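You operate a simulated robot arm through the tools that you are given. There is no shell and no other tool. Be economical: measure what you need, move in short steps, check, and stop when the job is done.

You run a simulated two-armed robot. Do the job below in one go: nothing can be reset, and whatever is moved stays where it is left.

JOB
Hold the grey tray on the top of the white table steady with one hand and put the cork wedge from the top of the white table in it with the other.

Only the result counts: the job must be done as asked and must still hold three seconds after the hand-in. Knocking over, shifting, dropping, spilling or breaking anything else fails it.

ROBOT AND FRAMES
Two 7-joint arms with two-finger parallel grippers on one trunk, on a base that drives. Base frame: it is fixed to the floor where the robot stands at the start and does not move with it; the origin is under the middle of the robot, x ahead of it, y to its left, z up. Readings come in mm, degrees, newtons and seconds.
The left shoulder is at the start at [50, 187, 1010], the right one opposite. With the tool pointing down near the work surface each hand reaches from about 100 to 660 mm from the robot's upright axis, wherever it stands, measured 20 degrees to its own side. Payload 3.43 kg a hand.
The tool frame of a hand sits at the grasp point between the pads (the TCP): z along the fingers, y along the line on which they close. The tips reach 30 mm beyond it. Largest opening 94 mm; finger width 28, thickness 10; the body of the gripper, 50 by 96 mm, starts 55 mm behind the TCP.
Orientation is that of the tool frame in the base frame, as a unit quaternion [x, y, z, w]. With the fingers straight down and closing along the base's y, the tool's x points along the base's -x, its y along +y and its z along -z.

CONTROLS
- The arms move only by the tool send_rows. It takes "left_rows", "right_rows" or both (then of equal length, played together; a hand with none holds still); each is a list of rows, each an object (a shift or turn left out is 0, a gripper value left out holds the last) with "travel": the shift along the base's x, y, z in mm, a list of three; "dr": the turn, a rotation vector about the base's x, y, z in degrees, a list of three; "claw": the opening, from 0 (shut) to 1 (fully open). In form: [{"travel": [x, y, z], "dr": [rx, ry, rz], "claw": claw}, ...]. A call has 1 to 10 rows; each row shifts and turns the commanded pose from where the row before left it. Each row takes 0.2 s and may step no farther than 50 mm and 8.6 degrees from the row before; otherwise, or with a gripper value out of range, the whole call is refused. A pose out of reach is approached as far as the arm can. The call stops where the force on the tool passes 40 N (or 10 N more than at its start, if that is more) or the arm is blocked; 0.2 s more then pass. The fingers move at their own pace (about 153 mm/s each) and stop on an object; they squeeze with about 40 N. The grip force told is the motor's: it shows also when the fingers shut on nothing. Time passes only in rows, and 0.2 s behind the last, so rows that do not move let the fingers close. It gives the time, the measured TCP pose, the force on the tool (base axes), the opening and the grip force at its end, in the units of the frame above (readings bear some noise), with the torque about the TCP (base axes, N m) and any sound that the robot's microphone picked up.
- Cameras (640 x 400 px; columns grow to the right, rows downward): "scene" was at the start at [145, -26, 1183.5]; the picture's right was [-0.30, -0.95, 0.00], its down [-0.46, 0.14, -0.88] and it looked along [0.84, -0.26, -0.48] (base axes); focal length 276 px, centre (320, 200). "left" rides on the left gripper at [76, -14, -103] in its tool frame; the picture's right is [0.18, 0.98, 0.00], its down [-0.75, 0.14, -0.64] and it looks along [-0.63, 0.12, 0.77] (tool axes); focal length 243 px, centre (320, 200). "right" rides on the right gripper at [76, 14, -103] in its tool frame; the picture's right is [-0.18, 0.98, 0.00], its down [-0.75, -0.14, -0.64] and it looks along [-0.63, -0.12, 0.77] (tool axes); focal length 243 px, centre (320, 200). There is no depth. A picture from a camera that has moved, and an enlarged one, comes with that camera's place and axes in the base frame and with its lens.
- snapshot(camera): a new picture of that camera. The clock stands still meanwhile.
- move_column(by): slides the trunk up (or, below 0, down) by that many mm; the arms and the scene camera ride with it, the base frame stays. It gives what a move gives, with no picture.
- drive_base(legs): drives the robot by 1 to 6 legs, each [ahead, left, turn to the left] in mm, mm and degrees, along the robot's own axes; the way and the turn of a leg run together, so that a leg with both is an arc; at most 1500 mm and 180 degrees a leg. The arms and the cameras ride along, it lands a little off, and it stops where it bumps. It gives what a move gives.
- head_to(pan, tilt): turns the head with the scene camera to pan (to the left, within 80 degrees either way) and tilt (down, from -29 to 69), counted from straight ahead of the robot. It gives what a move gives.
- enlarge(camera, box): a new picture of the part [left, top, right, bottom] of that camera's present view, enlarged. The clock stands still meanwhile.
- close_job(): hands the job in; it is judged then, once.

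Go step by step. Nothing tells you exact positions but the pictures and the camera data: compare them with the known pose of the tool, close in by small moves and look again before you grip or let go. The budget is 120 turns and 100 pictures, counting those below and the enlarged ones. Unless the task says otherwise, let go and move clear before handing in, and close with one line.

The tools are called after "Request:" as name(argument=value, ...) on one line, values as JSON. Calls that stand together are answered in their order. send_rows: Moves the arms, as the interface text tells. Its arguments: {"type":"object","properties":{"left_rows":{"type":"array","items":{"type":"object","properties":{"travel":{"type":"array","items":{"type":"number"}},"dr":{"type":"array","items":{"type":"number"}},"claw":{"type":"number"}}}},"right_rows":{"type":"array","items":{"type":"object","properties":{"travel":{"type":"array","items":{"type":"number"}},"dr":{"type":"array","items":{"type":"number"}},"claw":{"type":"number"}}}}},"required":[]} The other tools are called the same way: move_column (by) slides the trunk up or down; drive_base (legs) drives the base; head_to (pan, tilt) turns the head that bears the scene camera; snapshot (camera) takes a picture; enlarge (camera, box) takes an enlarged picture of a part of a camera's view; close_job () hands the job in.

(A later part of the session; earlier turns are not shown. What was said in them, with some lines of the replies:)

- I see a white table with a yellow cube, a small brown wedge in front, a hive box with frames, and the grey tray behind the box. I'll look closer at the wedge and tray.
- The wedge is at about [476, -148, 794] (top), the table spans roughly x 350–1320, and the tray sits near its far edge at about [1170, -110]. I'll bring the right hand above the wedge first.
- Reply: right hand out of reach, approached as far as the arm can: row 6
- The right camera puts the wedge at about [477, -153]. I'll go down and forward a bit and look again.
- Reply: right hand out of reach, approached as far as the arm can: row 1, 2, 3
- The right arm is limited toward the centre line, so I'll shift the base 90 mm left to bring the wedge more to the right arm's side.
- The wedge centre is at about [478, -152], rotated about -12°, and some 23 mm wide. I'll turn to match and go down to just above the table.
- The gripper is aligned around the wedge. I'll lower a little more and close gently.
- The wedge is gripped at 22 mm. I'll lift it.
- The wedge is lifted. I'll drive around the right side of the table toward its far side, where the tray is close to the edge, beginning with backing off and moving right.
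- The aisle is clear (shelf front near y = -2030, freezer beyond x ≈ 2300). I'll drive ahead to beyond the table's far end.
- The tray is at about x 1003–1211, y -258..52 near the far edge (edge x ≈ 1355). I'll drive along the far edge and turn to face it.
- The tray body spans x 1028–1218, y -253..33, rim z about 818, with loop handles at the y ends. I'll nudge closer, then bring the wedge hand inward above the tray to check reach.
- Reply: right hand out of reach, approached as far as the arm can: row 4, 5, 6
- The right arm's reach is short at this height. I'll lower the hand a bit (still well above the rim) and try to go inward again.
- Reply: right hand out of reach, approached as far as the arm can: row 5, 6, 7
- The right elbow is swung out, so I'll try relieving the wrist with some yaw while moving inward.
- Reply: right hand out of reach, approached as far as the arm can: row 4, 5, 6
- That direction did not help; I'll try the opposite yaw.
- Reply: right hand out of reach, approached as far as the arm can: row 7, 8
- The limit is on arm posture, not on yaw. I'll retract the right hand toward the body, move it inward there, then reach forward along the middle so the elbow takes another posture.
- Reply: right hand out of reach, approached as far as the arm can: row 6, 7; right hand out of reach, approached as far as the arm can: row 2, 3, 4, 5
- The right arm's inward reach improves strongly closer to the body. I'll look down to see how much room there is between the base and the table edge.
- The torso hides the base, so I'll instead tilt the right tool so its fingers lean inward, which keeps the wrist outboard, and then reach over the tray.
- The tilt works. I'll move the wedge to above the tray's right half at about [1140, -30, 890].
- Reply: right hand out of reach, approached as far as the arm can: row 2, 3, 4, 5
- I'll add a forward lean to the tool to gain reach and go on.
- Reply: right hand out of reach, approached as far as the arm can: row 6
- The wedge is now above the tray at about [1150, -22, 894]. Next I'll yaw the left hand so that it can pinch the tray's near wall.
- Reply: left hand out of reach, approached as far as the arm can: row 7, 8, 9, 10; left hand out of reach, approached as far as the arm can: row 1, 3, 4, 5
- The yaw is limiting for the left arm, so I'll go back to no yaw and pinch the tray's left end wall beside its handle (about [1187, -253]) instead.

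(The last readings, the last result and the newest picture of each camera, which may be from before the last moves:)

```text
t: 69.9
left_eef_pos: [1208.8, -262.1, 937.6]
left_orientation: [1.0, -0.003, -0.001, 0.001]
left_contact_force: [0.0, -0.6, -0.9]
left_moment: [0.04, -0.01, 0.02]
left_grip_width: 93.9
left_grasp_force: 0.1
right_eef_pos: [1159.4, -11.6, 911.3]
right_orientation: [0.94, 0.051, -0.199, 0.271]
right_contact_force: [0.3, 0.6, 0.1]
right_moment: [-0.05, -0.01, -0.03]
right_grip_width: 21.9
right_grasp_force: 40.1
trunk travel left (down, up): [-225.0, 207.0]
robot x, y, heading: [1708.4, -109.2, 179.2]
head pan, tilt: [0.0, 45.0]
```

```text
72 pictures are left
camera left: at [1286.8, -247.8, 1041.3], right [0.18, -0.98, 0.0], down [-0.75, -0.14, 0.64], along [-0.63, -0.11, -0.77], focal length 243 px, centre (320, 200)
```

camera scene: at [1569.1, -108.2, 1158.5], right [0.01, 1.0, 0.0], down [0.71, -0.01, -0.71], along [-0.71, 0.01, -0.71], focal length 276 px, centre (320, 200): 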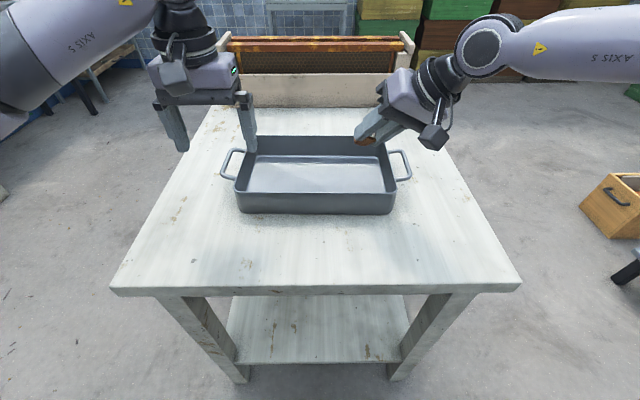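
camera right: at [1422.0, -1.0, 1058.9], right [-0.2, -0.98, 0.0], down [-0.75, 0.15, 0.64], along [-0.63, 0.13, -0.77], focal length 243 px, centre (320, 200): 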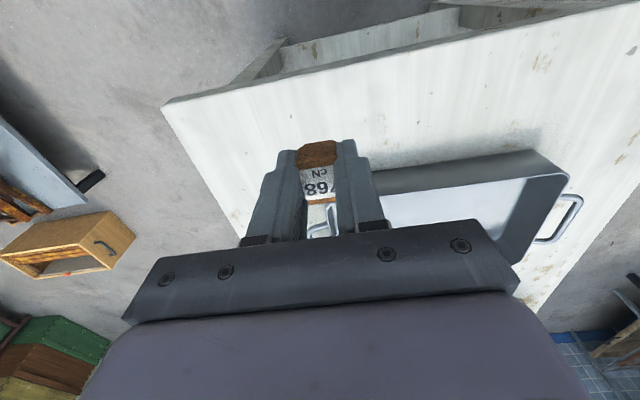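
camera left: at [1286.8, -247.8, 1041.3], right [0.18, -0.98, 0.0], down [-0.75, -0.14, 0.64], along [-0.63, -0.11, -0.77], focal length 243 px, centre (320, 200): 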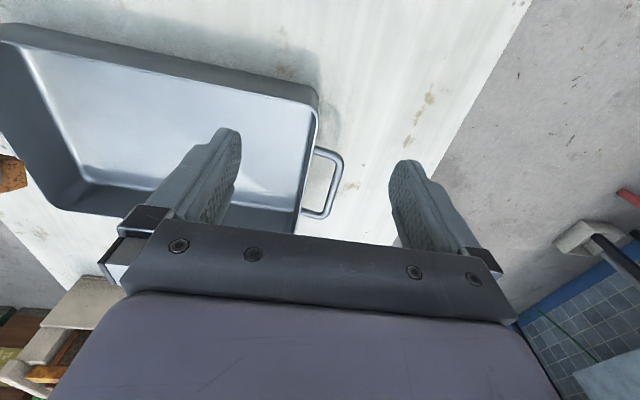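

The left hand reaches neutrally. The end wall near the corner is at about x 1193, y -256, clear of the handle; I'll go down there with fingers astride the wall.

Request:
send_rows(left_rows=[{"travel": [-8, 3, -20]}, {"travel": [-8, 3, -20]}, {"travel": [0, 0, -20], "claw": 0.6}, {"travel": [0, 0, -15]}, {"travel": [0, 0, 0]}, {}])

Request:
snapshot(camera="left")

Request:
enlarge(camera="scene", box=[140, 100, 332, 220])

```text
t: 71.3
left_eef_pos: [1193.4, -255.0, 862.4]
left_orientation: [1.0, -0.004, -0.001, 0.0]
left_contact_force: [-0.4, 0.6, -0.5]
left_moment: [0.0, 0.02, 0.01]
left_grip_width: 56.4
left_grasp_force: 0.1
right_eef_pos: [1157.2, -12.3, 909.6]
right_orientation: [0.94, 0.051, -0.2, 0.271]
right_contact_force: [-0.2, -0.2, -0.9]
right_moment: [0.01, 0.0, -0.01]
right_grip_width: 22.0
right_grasp_force: 40.6
trunk travel left (down, up): [-225.0, 207.0]
robot x, y, heading: [1709.0, -108.7, 179.2]
head pan, tilt: [0.0, 45.0]
```

```text
71 pictures are left
camera left: at [1271.5, -242.1, 966.5], right [0.18, -0.98, 0.0], down [-0.75, -0.14, 0.64], along [-0.63, -0.11, -0.77], focal length 243 px, centre (320, 200)
```

left: 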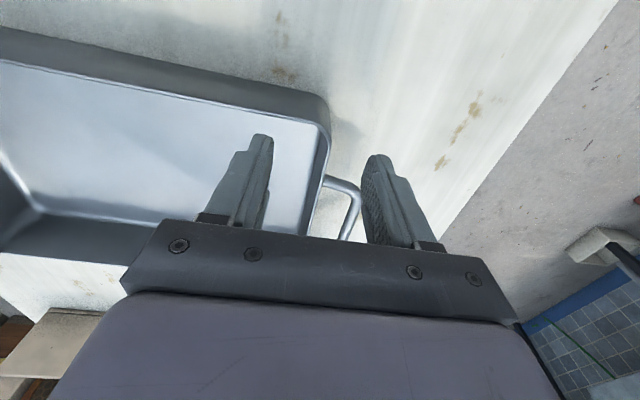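

```text
3.33 times, centred on (236, 160) of scene
camera zoom: at [1569.2, -108.2, 1158.5], right [0.01, 1.0, 0.0], down [0.71, -0.01, -0.71], along [-0.71, 0.01, -0.71], focal length 919 px, centre (600, 333)
```

zoom: 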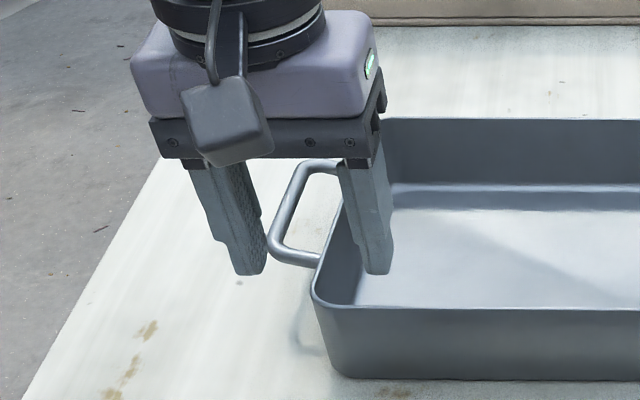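

The fingers straddle the wall, clear of the handle. I'll descend to the rim and close.

Request:
send_rows(left_rows=[{"travel": [-1, -1.5, -15]}, {"travel": [0, 0, -15]}, {"travel": [0, 0, -10]}, {}])

Request:
enlarge(camera="scene", box=[140, 100, 332, 220])

Request:
snapshot(camera="left")

```text
t: 72.3
left_eef_pos: [1192.7, -257.2, 822.7]
left_orientation: [1.0, -0.004, 0.0, 0.0]
left_contact_force: [-0.1, 0.4, 0.7]
left_moment: [0.03, -0.06, 0.01]
left_grip_width: 56.4
left_grasp_force: 0.1
right_eef_pos: [1159.2, -11.6, 911.0]
right_orientation: [0.94, 0.052, -0.198, 0.271]
right_contact_force: [-0.1, 0.5, 0.3]
right_moment: [0.0, 0.04, -0.01]
right_grip_width: 22.0
right_grasp_force: 40.1
trunk travel left (down, up): [-225.0, 207.0]
robot x, y, heading: [1710.8, -110.2, 179.6]
head pan, tilt: [0.0, 45.0]
```

```text
3.33 times, centred on (236, 160) of scene
camera zoom: at [1569.1, -108.2, 1158.5], right [0.01, 1.0, 0.0], down [0.71, -0.01, -0.71], along [-0.71, 0.01, -0.71], focal length 919 px, centre (600, 333)
```

zoom: 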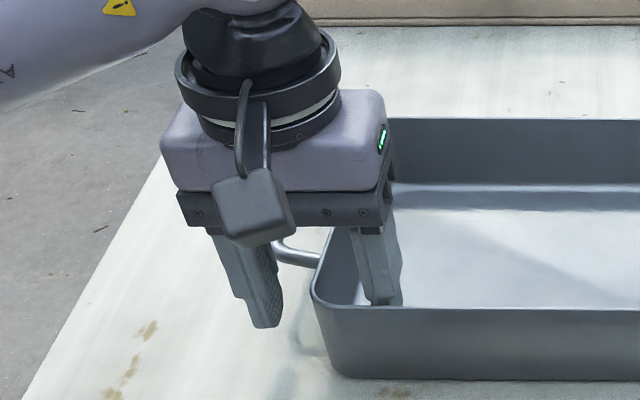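

```text
68 pictures are left
camera left: at [1270.7, -243.4, 926.7], right [0.18, -0.98, 0.0], down [-0.75, -0.14, 0.64], along [-0.63, -0.11, -0.77], focal length 243 px, centre (320, 200)
```

left: 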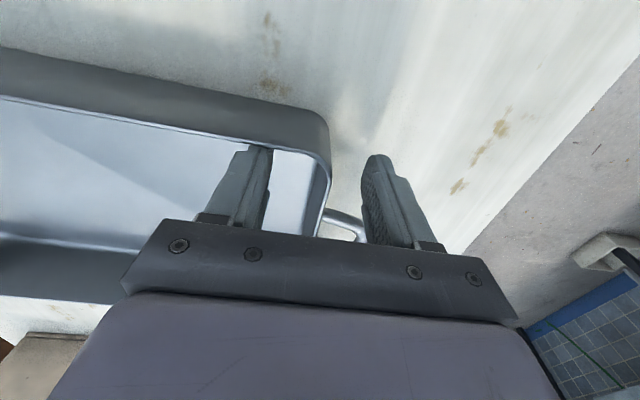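

The wall is centred between the fingers. I'll close in stages.

Request:
send_rows(left_rows=[{"claw": 0.3}, {}, {"claw": 0.15}, {}, {}])

Request:
enlarge(camera="left", box=[210, 100, 450, 250])

```text
t: 73.5
left_eef_pos: [1192.0, -256.8, 823.8]
left_orientation: [1.0, -0.003, -0.001, 0.0]
left_contact_force: [-0.6, -1.7, 1.3]
left_moment: [0.01, -0.02, -0.01]
left_grip_width: 14.9
left_grasp_force: 1.2
right_eef_pos: [1158.8, -13.1, 910.2]
right_orientation: [0.94, 0.051, -0.199, 0.271]
right_contact_force: [-0.8, 0.0, 0.2]
right_moment: [0.03, 0.01, -0.01]
right_grip_width: 21.7
right_grasp_force: 39.3
trunk travel left (down, up): [-225.0, 207.0]
robot x, y, heading: [1708.2, -108.1, 179.2]
head pan, tilt: [0.0, 45.0]
```

```text
2.67 times, centred on (330, 175) of left
camera zoom: at [1270.6, -243.6, 927.1], right [0.18, -0.98, 0.0], down [-0.75, -0.14, 0.64], along [-0.63, -0.11, -0.77], focal length 647 px, centre (293, 267)
```

zoom: 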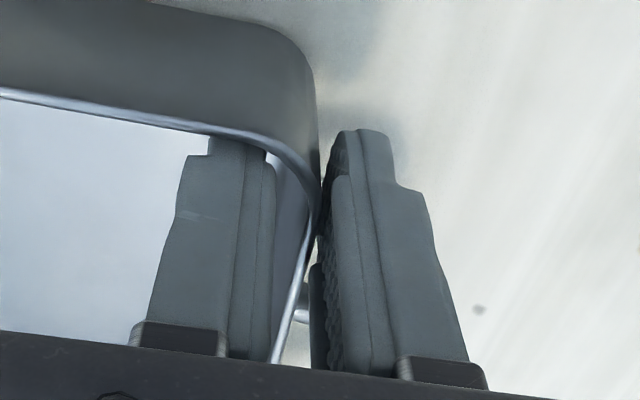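

The outer finger is just touching; I'll shift the hand 4 mm outward and close fully.

Request:
send_rows(left_rows=[{"travel": [0, -2, 0]}, {"travel": [0, -2, 0]}, {"claw": 0.1}, {"claw": 0.05}, {"claw": 0.0}, {}, {}])

Request:
snapshot(camera="scene")

Request:
enlarge(camera="left", box=[210, 100, 450, 250])

```text
t: 75.1
left_eef_pos: [1192.5, -260.4, 824.8]
left_orientation: [1.0, -0.002, -0.002, 0.0]
left_contact_force: [-1.9, -3.5, 17.3]
left_moment: [0.05, -0.91, -0.56]
left_grip_width: 2.8
left_grasp_force: 37.3
right_eef_pos: [1158.6, -11.5, 910.4]
right_orientation: [0.94, 0.052, -0.199, 0.271]
right_contact_force: [-0.1, 0.6, 0.0]
right_moment: [0.0, 0.02, -0.01]
right_grip_width: 21.9
right_grasp_force: 40.0
trunk travel left (down, up): [-225.0, 207.0]
robot x, y, heading: [1704.9, -112.6, 179.5]
head pan, tilt: [0.0, 45.0]
```

```text
66 pictures are left
camera scene: at [1570.2, -108.1, 1158.8], right [0.01, 1.0, 0.0], down [0.71, -0.01, -0.71], along [-0.71, 0.01, -0.71], focal length 276 px, centre (320, 200)
```

scene: 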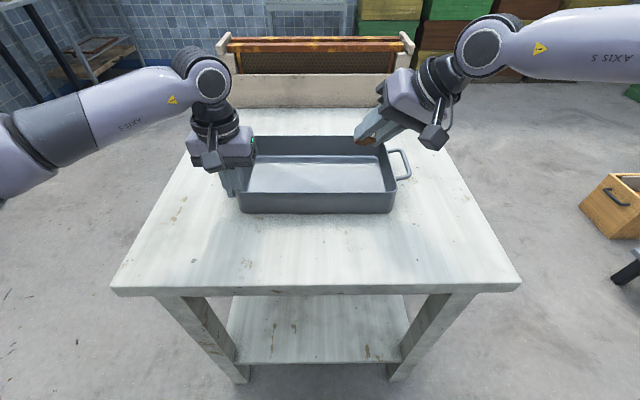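

```text
2.67 times, centred on (330, 175) of left
camera zoom: at [1271.0, -247.4, 928.6], right [0.18, -0.98, 0.0], down [-0.75, -0.14, 0.65], along [-0.64, -0.11, -0.76], focal length 647 px, centre (293, 267)
```

zoom: 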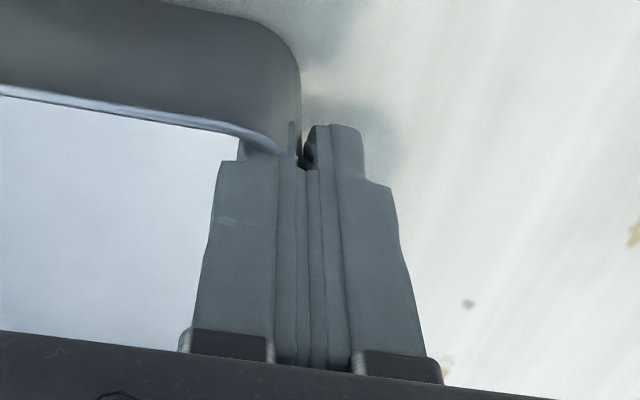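

The left hand pinches the tray wall firmly. Now I'll lower the wedge into the tray's right half.

Request:
send_rows(right_rows=[{"travel": [0, -4, -15]}, {"travel": [0, -4, -15]}, {"travel": [0, -4, -15]}, {"travel": [0, -3, -10]}, {}])

Request:
enlarge(camera="scene", box=[260, 80, 452, 200])

Request:
snapshot(camera="right")

```text
t: 76.3
left_eef_pos: [1192.6, -261.2, 823.9]
left_orientation: [1.0, -0.003, -0.003, 0.0]
left_contact_force: [-3.2, -4.5, 23.5]
left_moment: [0.03, -0.87, -0.46]
left_grip_width: 2.8
left_grasp_force: 36.9
right_eef_pos: [1175.1, -11.0, 862.9]
right_orientation: [0.94, 0.052, -0.2, 0.272]
right_contact_force: [-0.1, 0.5, 0.7]
right_moment: [0.01, -0.02, 0.0]
right_grip_width: 21.9
right_grasp_force: 40.1
right hand out of reach, approached as far as the arm can: row 1, 2, 3, 4
trunk travel left (down, up): [-225.0, 207.0]
robot x, y, heading: [1710.8, -110.7, 179.4]
head pan, tilt: [0.0, 45.0]
```

```text
3.33 times, centred on (356, 140) of scene
camera zoom: at [1570.5, -108.0, 1158.8], right [0.01, 1.0, 0.0], down [0.71, -0.01, -0.71], along [-0.71, 0.01, -0.71], focal length 919 px, centre (200, 400)
```

zoom: 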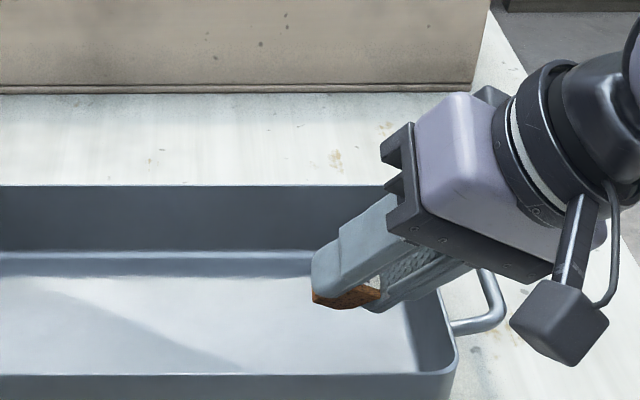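

```text
63 pictures are left
camera right: at [1283.4, 30.7, 918.5], right [0.03, -0.83, 0.56], down [-0.5, 0.47, 0.73], along [-0.87, -0.3, -0.4], focal length 243 px, centre (320, 200)
```

right: 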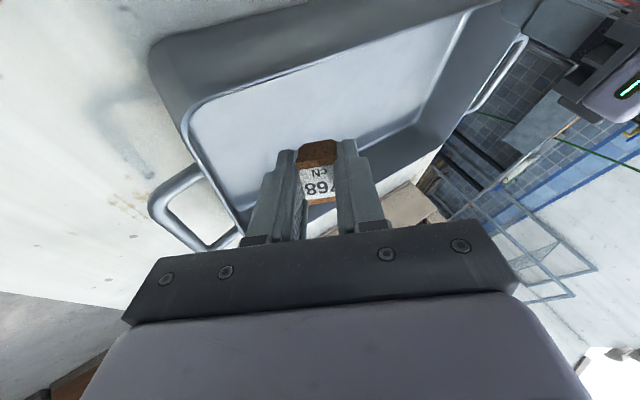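

The reach limit pushes the hand back slightly as it lowers, but the wedge is still well inside the tray outline. I'll lower further, checking clearance to the near wall.

Request:
send_rows(right_rows=[{"travel": [4, 0, -8]}, {"travel": [4, 0, -8]}, {"travel": [2, 0, -8]}, {}])

Request:
enlarge(camera="scene", box=[260, 100, 452, 220])

Request:
snapshot(camera="right")

```text
t: 77.3
left_eef_pos: [1193.7, -261.4, 824.3]
left_orientation: [1.0, -0.003, -0.002, 0.0]
left_contact_force: [-3.4, -3.9, 22.6]
left_moment: [0.07, -0.52, -0.29]
left_grip_width: 2.7
left_grasp_force: 37.2
right_eef_pos: [1188.3, -8.2, 839.3]
right_orientation: [0.94, 0.051, -0.199, 0.271]
right_contact_force: [0.7, -0.3, -0.5]
right_moment: [-0.01, -0.03, 0.02]
right_grip_width: 22.1
right_grasp_force: 40.4
trunk travel left (down, up): [-225.0, 207.0]
robot x, y, heading: [1707.6, -112.4, 178.9]
head pan, tilt: [0.0, 45.0]
```

```text
3.33 times, centred on (356, 160) of scene
camera zoom: at [1570.5, -108.0, 1158.8], right [0.01, 1.0, 0.0], down [0.71, -0.01, -0.71], along [-0.71, 0.01, -0.71], focal length 919 px, centre (200, 333)
```

zoom: 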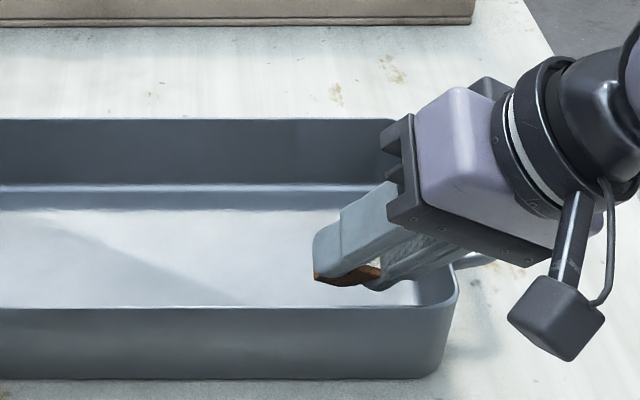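

```text
61 pictures are left
camera right: at [1295.2, 32.2, 895.8], right [0.03, -0.83, 0.56], down [-0.5, 0.47, 0.73], along [-0.87, -0.3, -0.4], focal length 243 px, centre (320, 200)
```

right: 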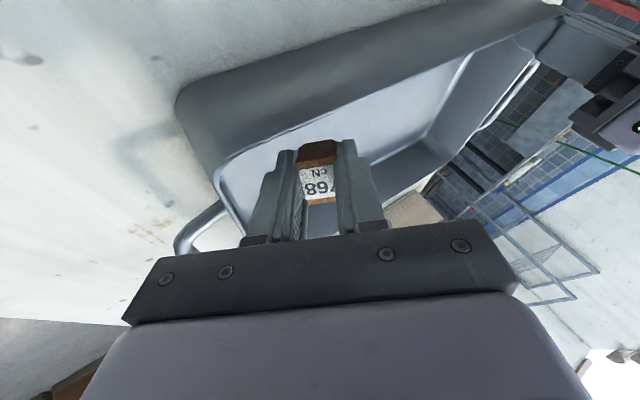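

The wedge is inside the tray, about 25 mm above the floor. I'll lower another 10 mm and recheck.

Request:
send_rows(right_rows=[{"travel": [1, 0, -5]}, {"travel": [1, 0, -5]}, {}])

Request:
enlarge(camera="scene", box=[308, 130, 420, 200])

```text
t: 78.1
left_eef_pos: [1191.9, -260.4, 825.5]
left_orientation: [1.0, -0.004, -0.003, 0.0]
left_contact_force: [-3.1, -3.5, 21.6]
left_moment: [0.07, -0.2, -0.27]
left_grip_width: 3.0
left_grasp_force: 37.4
right_eef_pos: [1190.1, -6.8, 830.6]
right_orientation: [0.94, 0.051, -0.2, 0.272]
right_contact_force: [-0.1, 0.1, 0.4]
right_moment: [0.0, 0.02, 0.0]
right_grip_width: 22.0
right_grasp_force: 40.1
right hand out of reach, approached as far as the arm can: row 1
trunk travel left (down, up): [-225.0, 207.0]
robot x, y, heading: [1706.1, -111.2, 179.2]
head pan, tilt: [0.0, 45.0]
```

```text
5.71 times, centred on (364, 165) of scene
camera zoom: at [1570.5, -108.0, 1158.8], right [0.01, 1.0, 0.0], down [0.71, -0.01, -0.71], along [-0.71, 0.01, -0.71], focal length 1575 px, centre (69, 400)
```

zoom: 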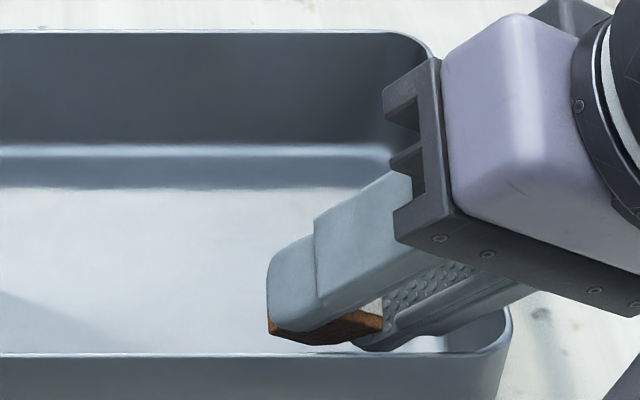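

The wedge is about 18 mm above the tray floor with clearance all around. I'll open moderately to let it slide out.

Request:
send_rows(right_rows=[{"claw": 0.3}, {}, {"claw": 0.42}, {}, {}])

Request:
enlarge(camera="scene", box=[260, 110, 420, 210])

Request:
snapshot(camera="right")

```text
t: 79.3
left_eef_pos: [1193.4, -261.2, 825.4]
left_orientation: [1.0, -0.003, -0.003, 0.001]
left_contact_force: [-2.0, -3.9, 22.6]
left_moment: [0.09, -0.04, -0.33]
left_grip_width: 2.6
left_grasp_force: 37.6
right_eef_pos: [1190.6, -6.9, 831.3]
right_orientation: [0.94, 0.052, -0.2, 0.271]
right_contact_force: [0.3, 0.8, 0.5]
right_moment: [0.0, -0.04, 0.01]
right_grip_width: 39.3
right_grasp_force: 0.0
trunk travel left (down, up): [-225.0, 207.0]
robot x, y, heading: [1707.0, -111.6, 179.2]
head pan, tilt: [0.0, 45.0]
```

```text
4.00 times, centred on (340, 160) of scene
camera zoom: at [1570.6, -108.0, 1158.8], right [0.01, 1.0, 0.0], down [0.71, -0.01, -0.71], along [-0.71, 0.01, -0.71], focal length 1103 px, centre (240, 360)
```

zoom: 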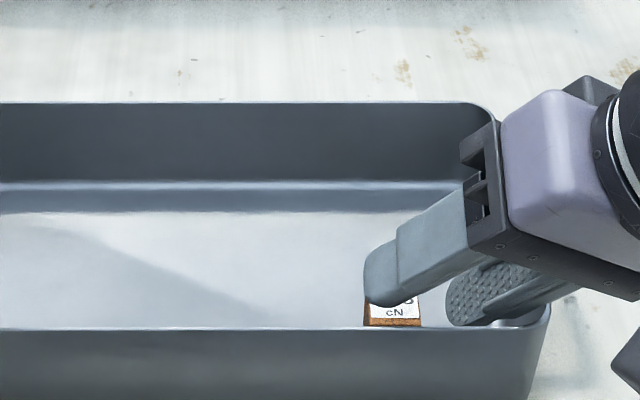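

```text
58 pictures are left
camera right: at [1298.6, 34.3, 887.2], right [0.03, -0.83, 0.56], down [-0.5, 0.47, 0.73], along [-0.87, -0.3, -0.4], focal length 243 px, centre (320, 200)
```

right: 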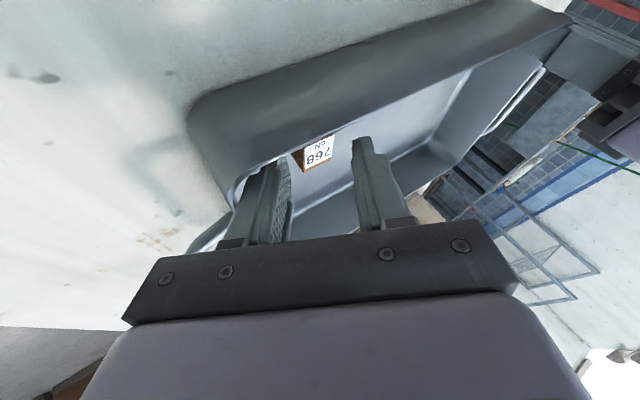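

The wedge stands in the tray, label up. I'll retract the right hand back along its tool axis and upward.

Request:
send_rows(right_rows=[{"travel": [3, 5, 8]}, {"travel": [5, 8, 14]}, {"travel": [7, 11, 20]}, {"travel": [10, 20, 30]}, {"travel": [15, 30, 30]}, {"travel": [15, 35, 20]}, {"travel": [10, 35, 10]}, {}])

Request:
snapshot(camera="scene")

```text
t: 81.1
left_eef_pos: [1192.8, -260.1, 824.2]
left_orientation: [1.0, -0.004, -0.003, -0.001]
left_contact_force: [-2.3, -3.2, 21.6]
left_moment: [0.08, -0.2, -0.37]
left_grip_width: 2.8
left_grasp_force: 37.7
right_eef_pos: [1256.1, 136.9, 962.8]
right_orientation: [0.94, 0.052, -0.199, 0.272]
right_contact_force: [0.0, -0.4, -0.1]
right_moment: [0.0, -0.01, 0.05]
right_grip_width: 39.5
right_grasp_force: 0.0
trunk travel left (down, up): [-225.0, 207.0]
robot x, y, heading: [1709.8, -109.0, 179.4]
head pan, tilt: [0.0, 45.0]
```

```text
57 pictures are left
camera scene: at [1570.6, -108.0, 1158.8], right [0.01, 1.0, 0.0], down [0.71, -0.01, -0.71], along [-0.71, 0.01, -0.71], focal length 276 px, centre (320, 200)
```

scene: 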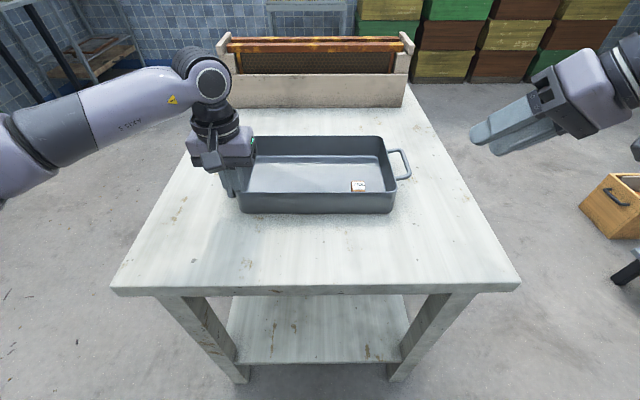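

The wedge is settled in the tray. Now I'll release the left hand and lift straight up.

Request:
send_rows(left_rows=[{"claw": 0.15}, {"claw": 0.4}, {}, {}])

Request:
send_rows(left_rows=[{"travel": [0, 0, 10]}, {"travel": [0, 0, 20]}, {"travel": [0, 0, 30]}, {"travel": [0, 0, 35]}, {"travel": [10, -25, 20]}, {"travel": [10, -25, 0]}, {}])

Request:
snapshot(camera="scene")

Request:
enlarge(camera="scene", box=[210, 120, 420, 230])

```text
t: 82.1
left_eef_pos: [1192.8, -261.7, 822.3]
left_orientation: [1.0, -0.003, -0.001, 0.0]
left_contact_force: [-0.3, -0.5, 1.1]
left_moment: [0.0, 0.05, 0.04]
left_grip_width: 37.6
left_grasp_force: 0.2
right_eef_pos: [1254.0, 137.0, 961.8]
right_orientation: [0.941, 0.051, -0.197, 0.271]
right_contact_force: [0.4, -0.3, 0.4]
right_moment: [0.0, -0.02, 0.01]
right_grip_width: 39.6
right_grasp_force: 0.1
trunk travel left (down, up): [-225.0, 207.0]
robot x, y, heading: [1706.8, -109.5, 179.4]
head pan, tilt: [0.0, 45.0]
```

```text
t: 83.7
left_eef_pos: [1212.1, -310.4, 937.4]
left_orientation: [1.0, -0.004, -0.001, 0.0]
left_contact_force: [-1.3, 0.6, 0.4]
left_moment: [0.02, -0.01, 0.0]
left_grip_width: 37.3
left_grasp_force: 0.0
right_eef_pos: [1254.0, 135.8, 962.2]
right_orientation: [0.941, 0.052, -0.198, 0.271]
right_contact_force: [-1.1, -0.8, -0.4]
right_moment: [0.01, -0.02, -0.01]
right_grip_width: 39.6
right_grasp_force: 0.2
trunk travel left (down, up): [-225.0, 207.0]
robot x, y, heading: [1710.9, -112.6, 179.2]
head pan, tilt: [0.0, 45.0]
```

```text
56 pictures are left
camera scene: at [1569.2, -108.2, 1158.5], right [0.01, 1.0, 0.0], down [0.71, -0.01, -0.71], along [-0.71, 0.01, -0.71], focal length 276 px, centre (320, 200)
```

scene: 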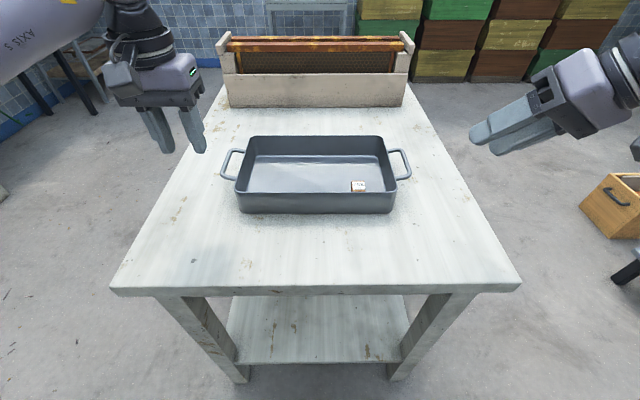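

```text
3.05 times, centred on (315, 175) of scene
camera zoom: at [1569.2, -108.2, 1158.5], right [0.01, 1.0, 0.0], down [0.71, -0.01, -0.71], along [-0.71, 0.01, -0.71], focal length 840 px, centre (335, 276)
```

zoom: 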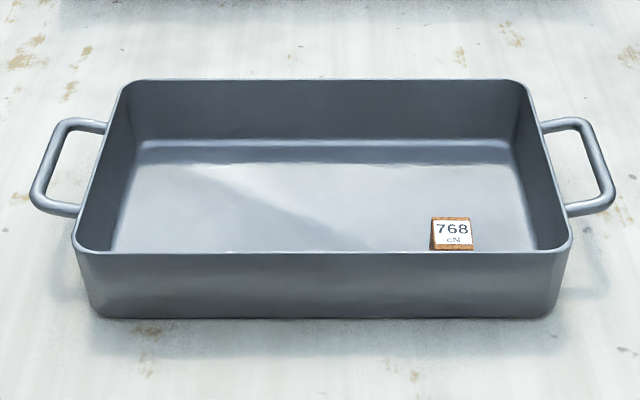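

The wedge lies in the tray, the tray looks unmoved, and both hands are clear, so I'm handing in.

Request:
close_job()

```text
The job is handed in.
```

The cork wedge is in the grey tray: the left hand held the tray's end wall while the right hand released the wedge about 18 mm above the tray floor. Both hands then let go and moved clear, and I saw nothing else on the table shifted.
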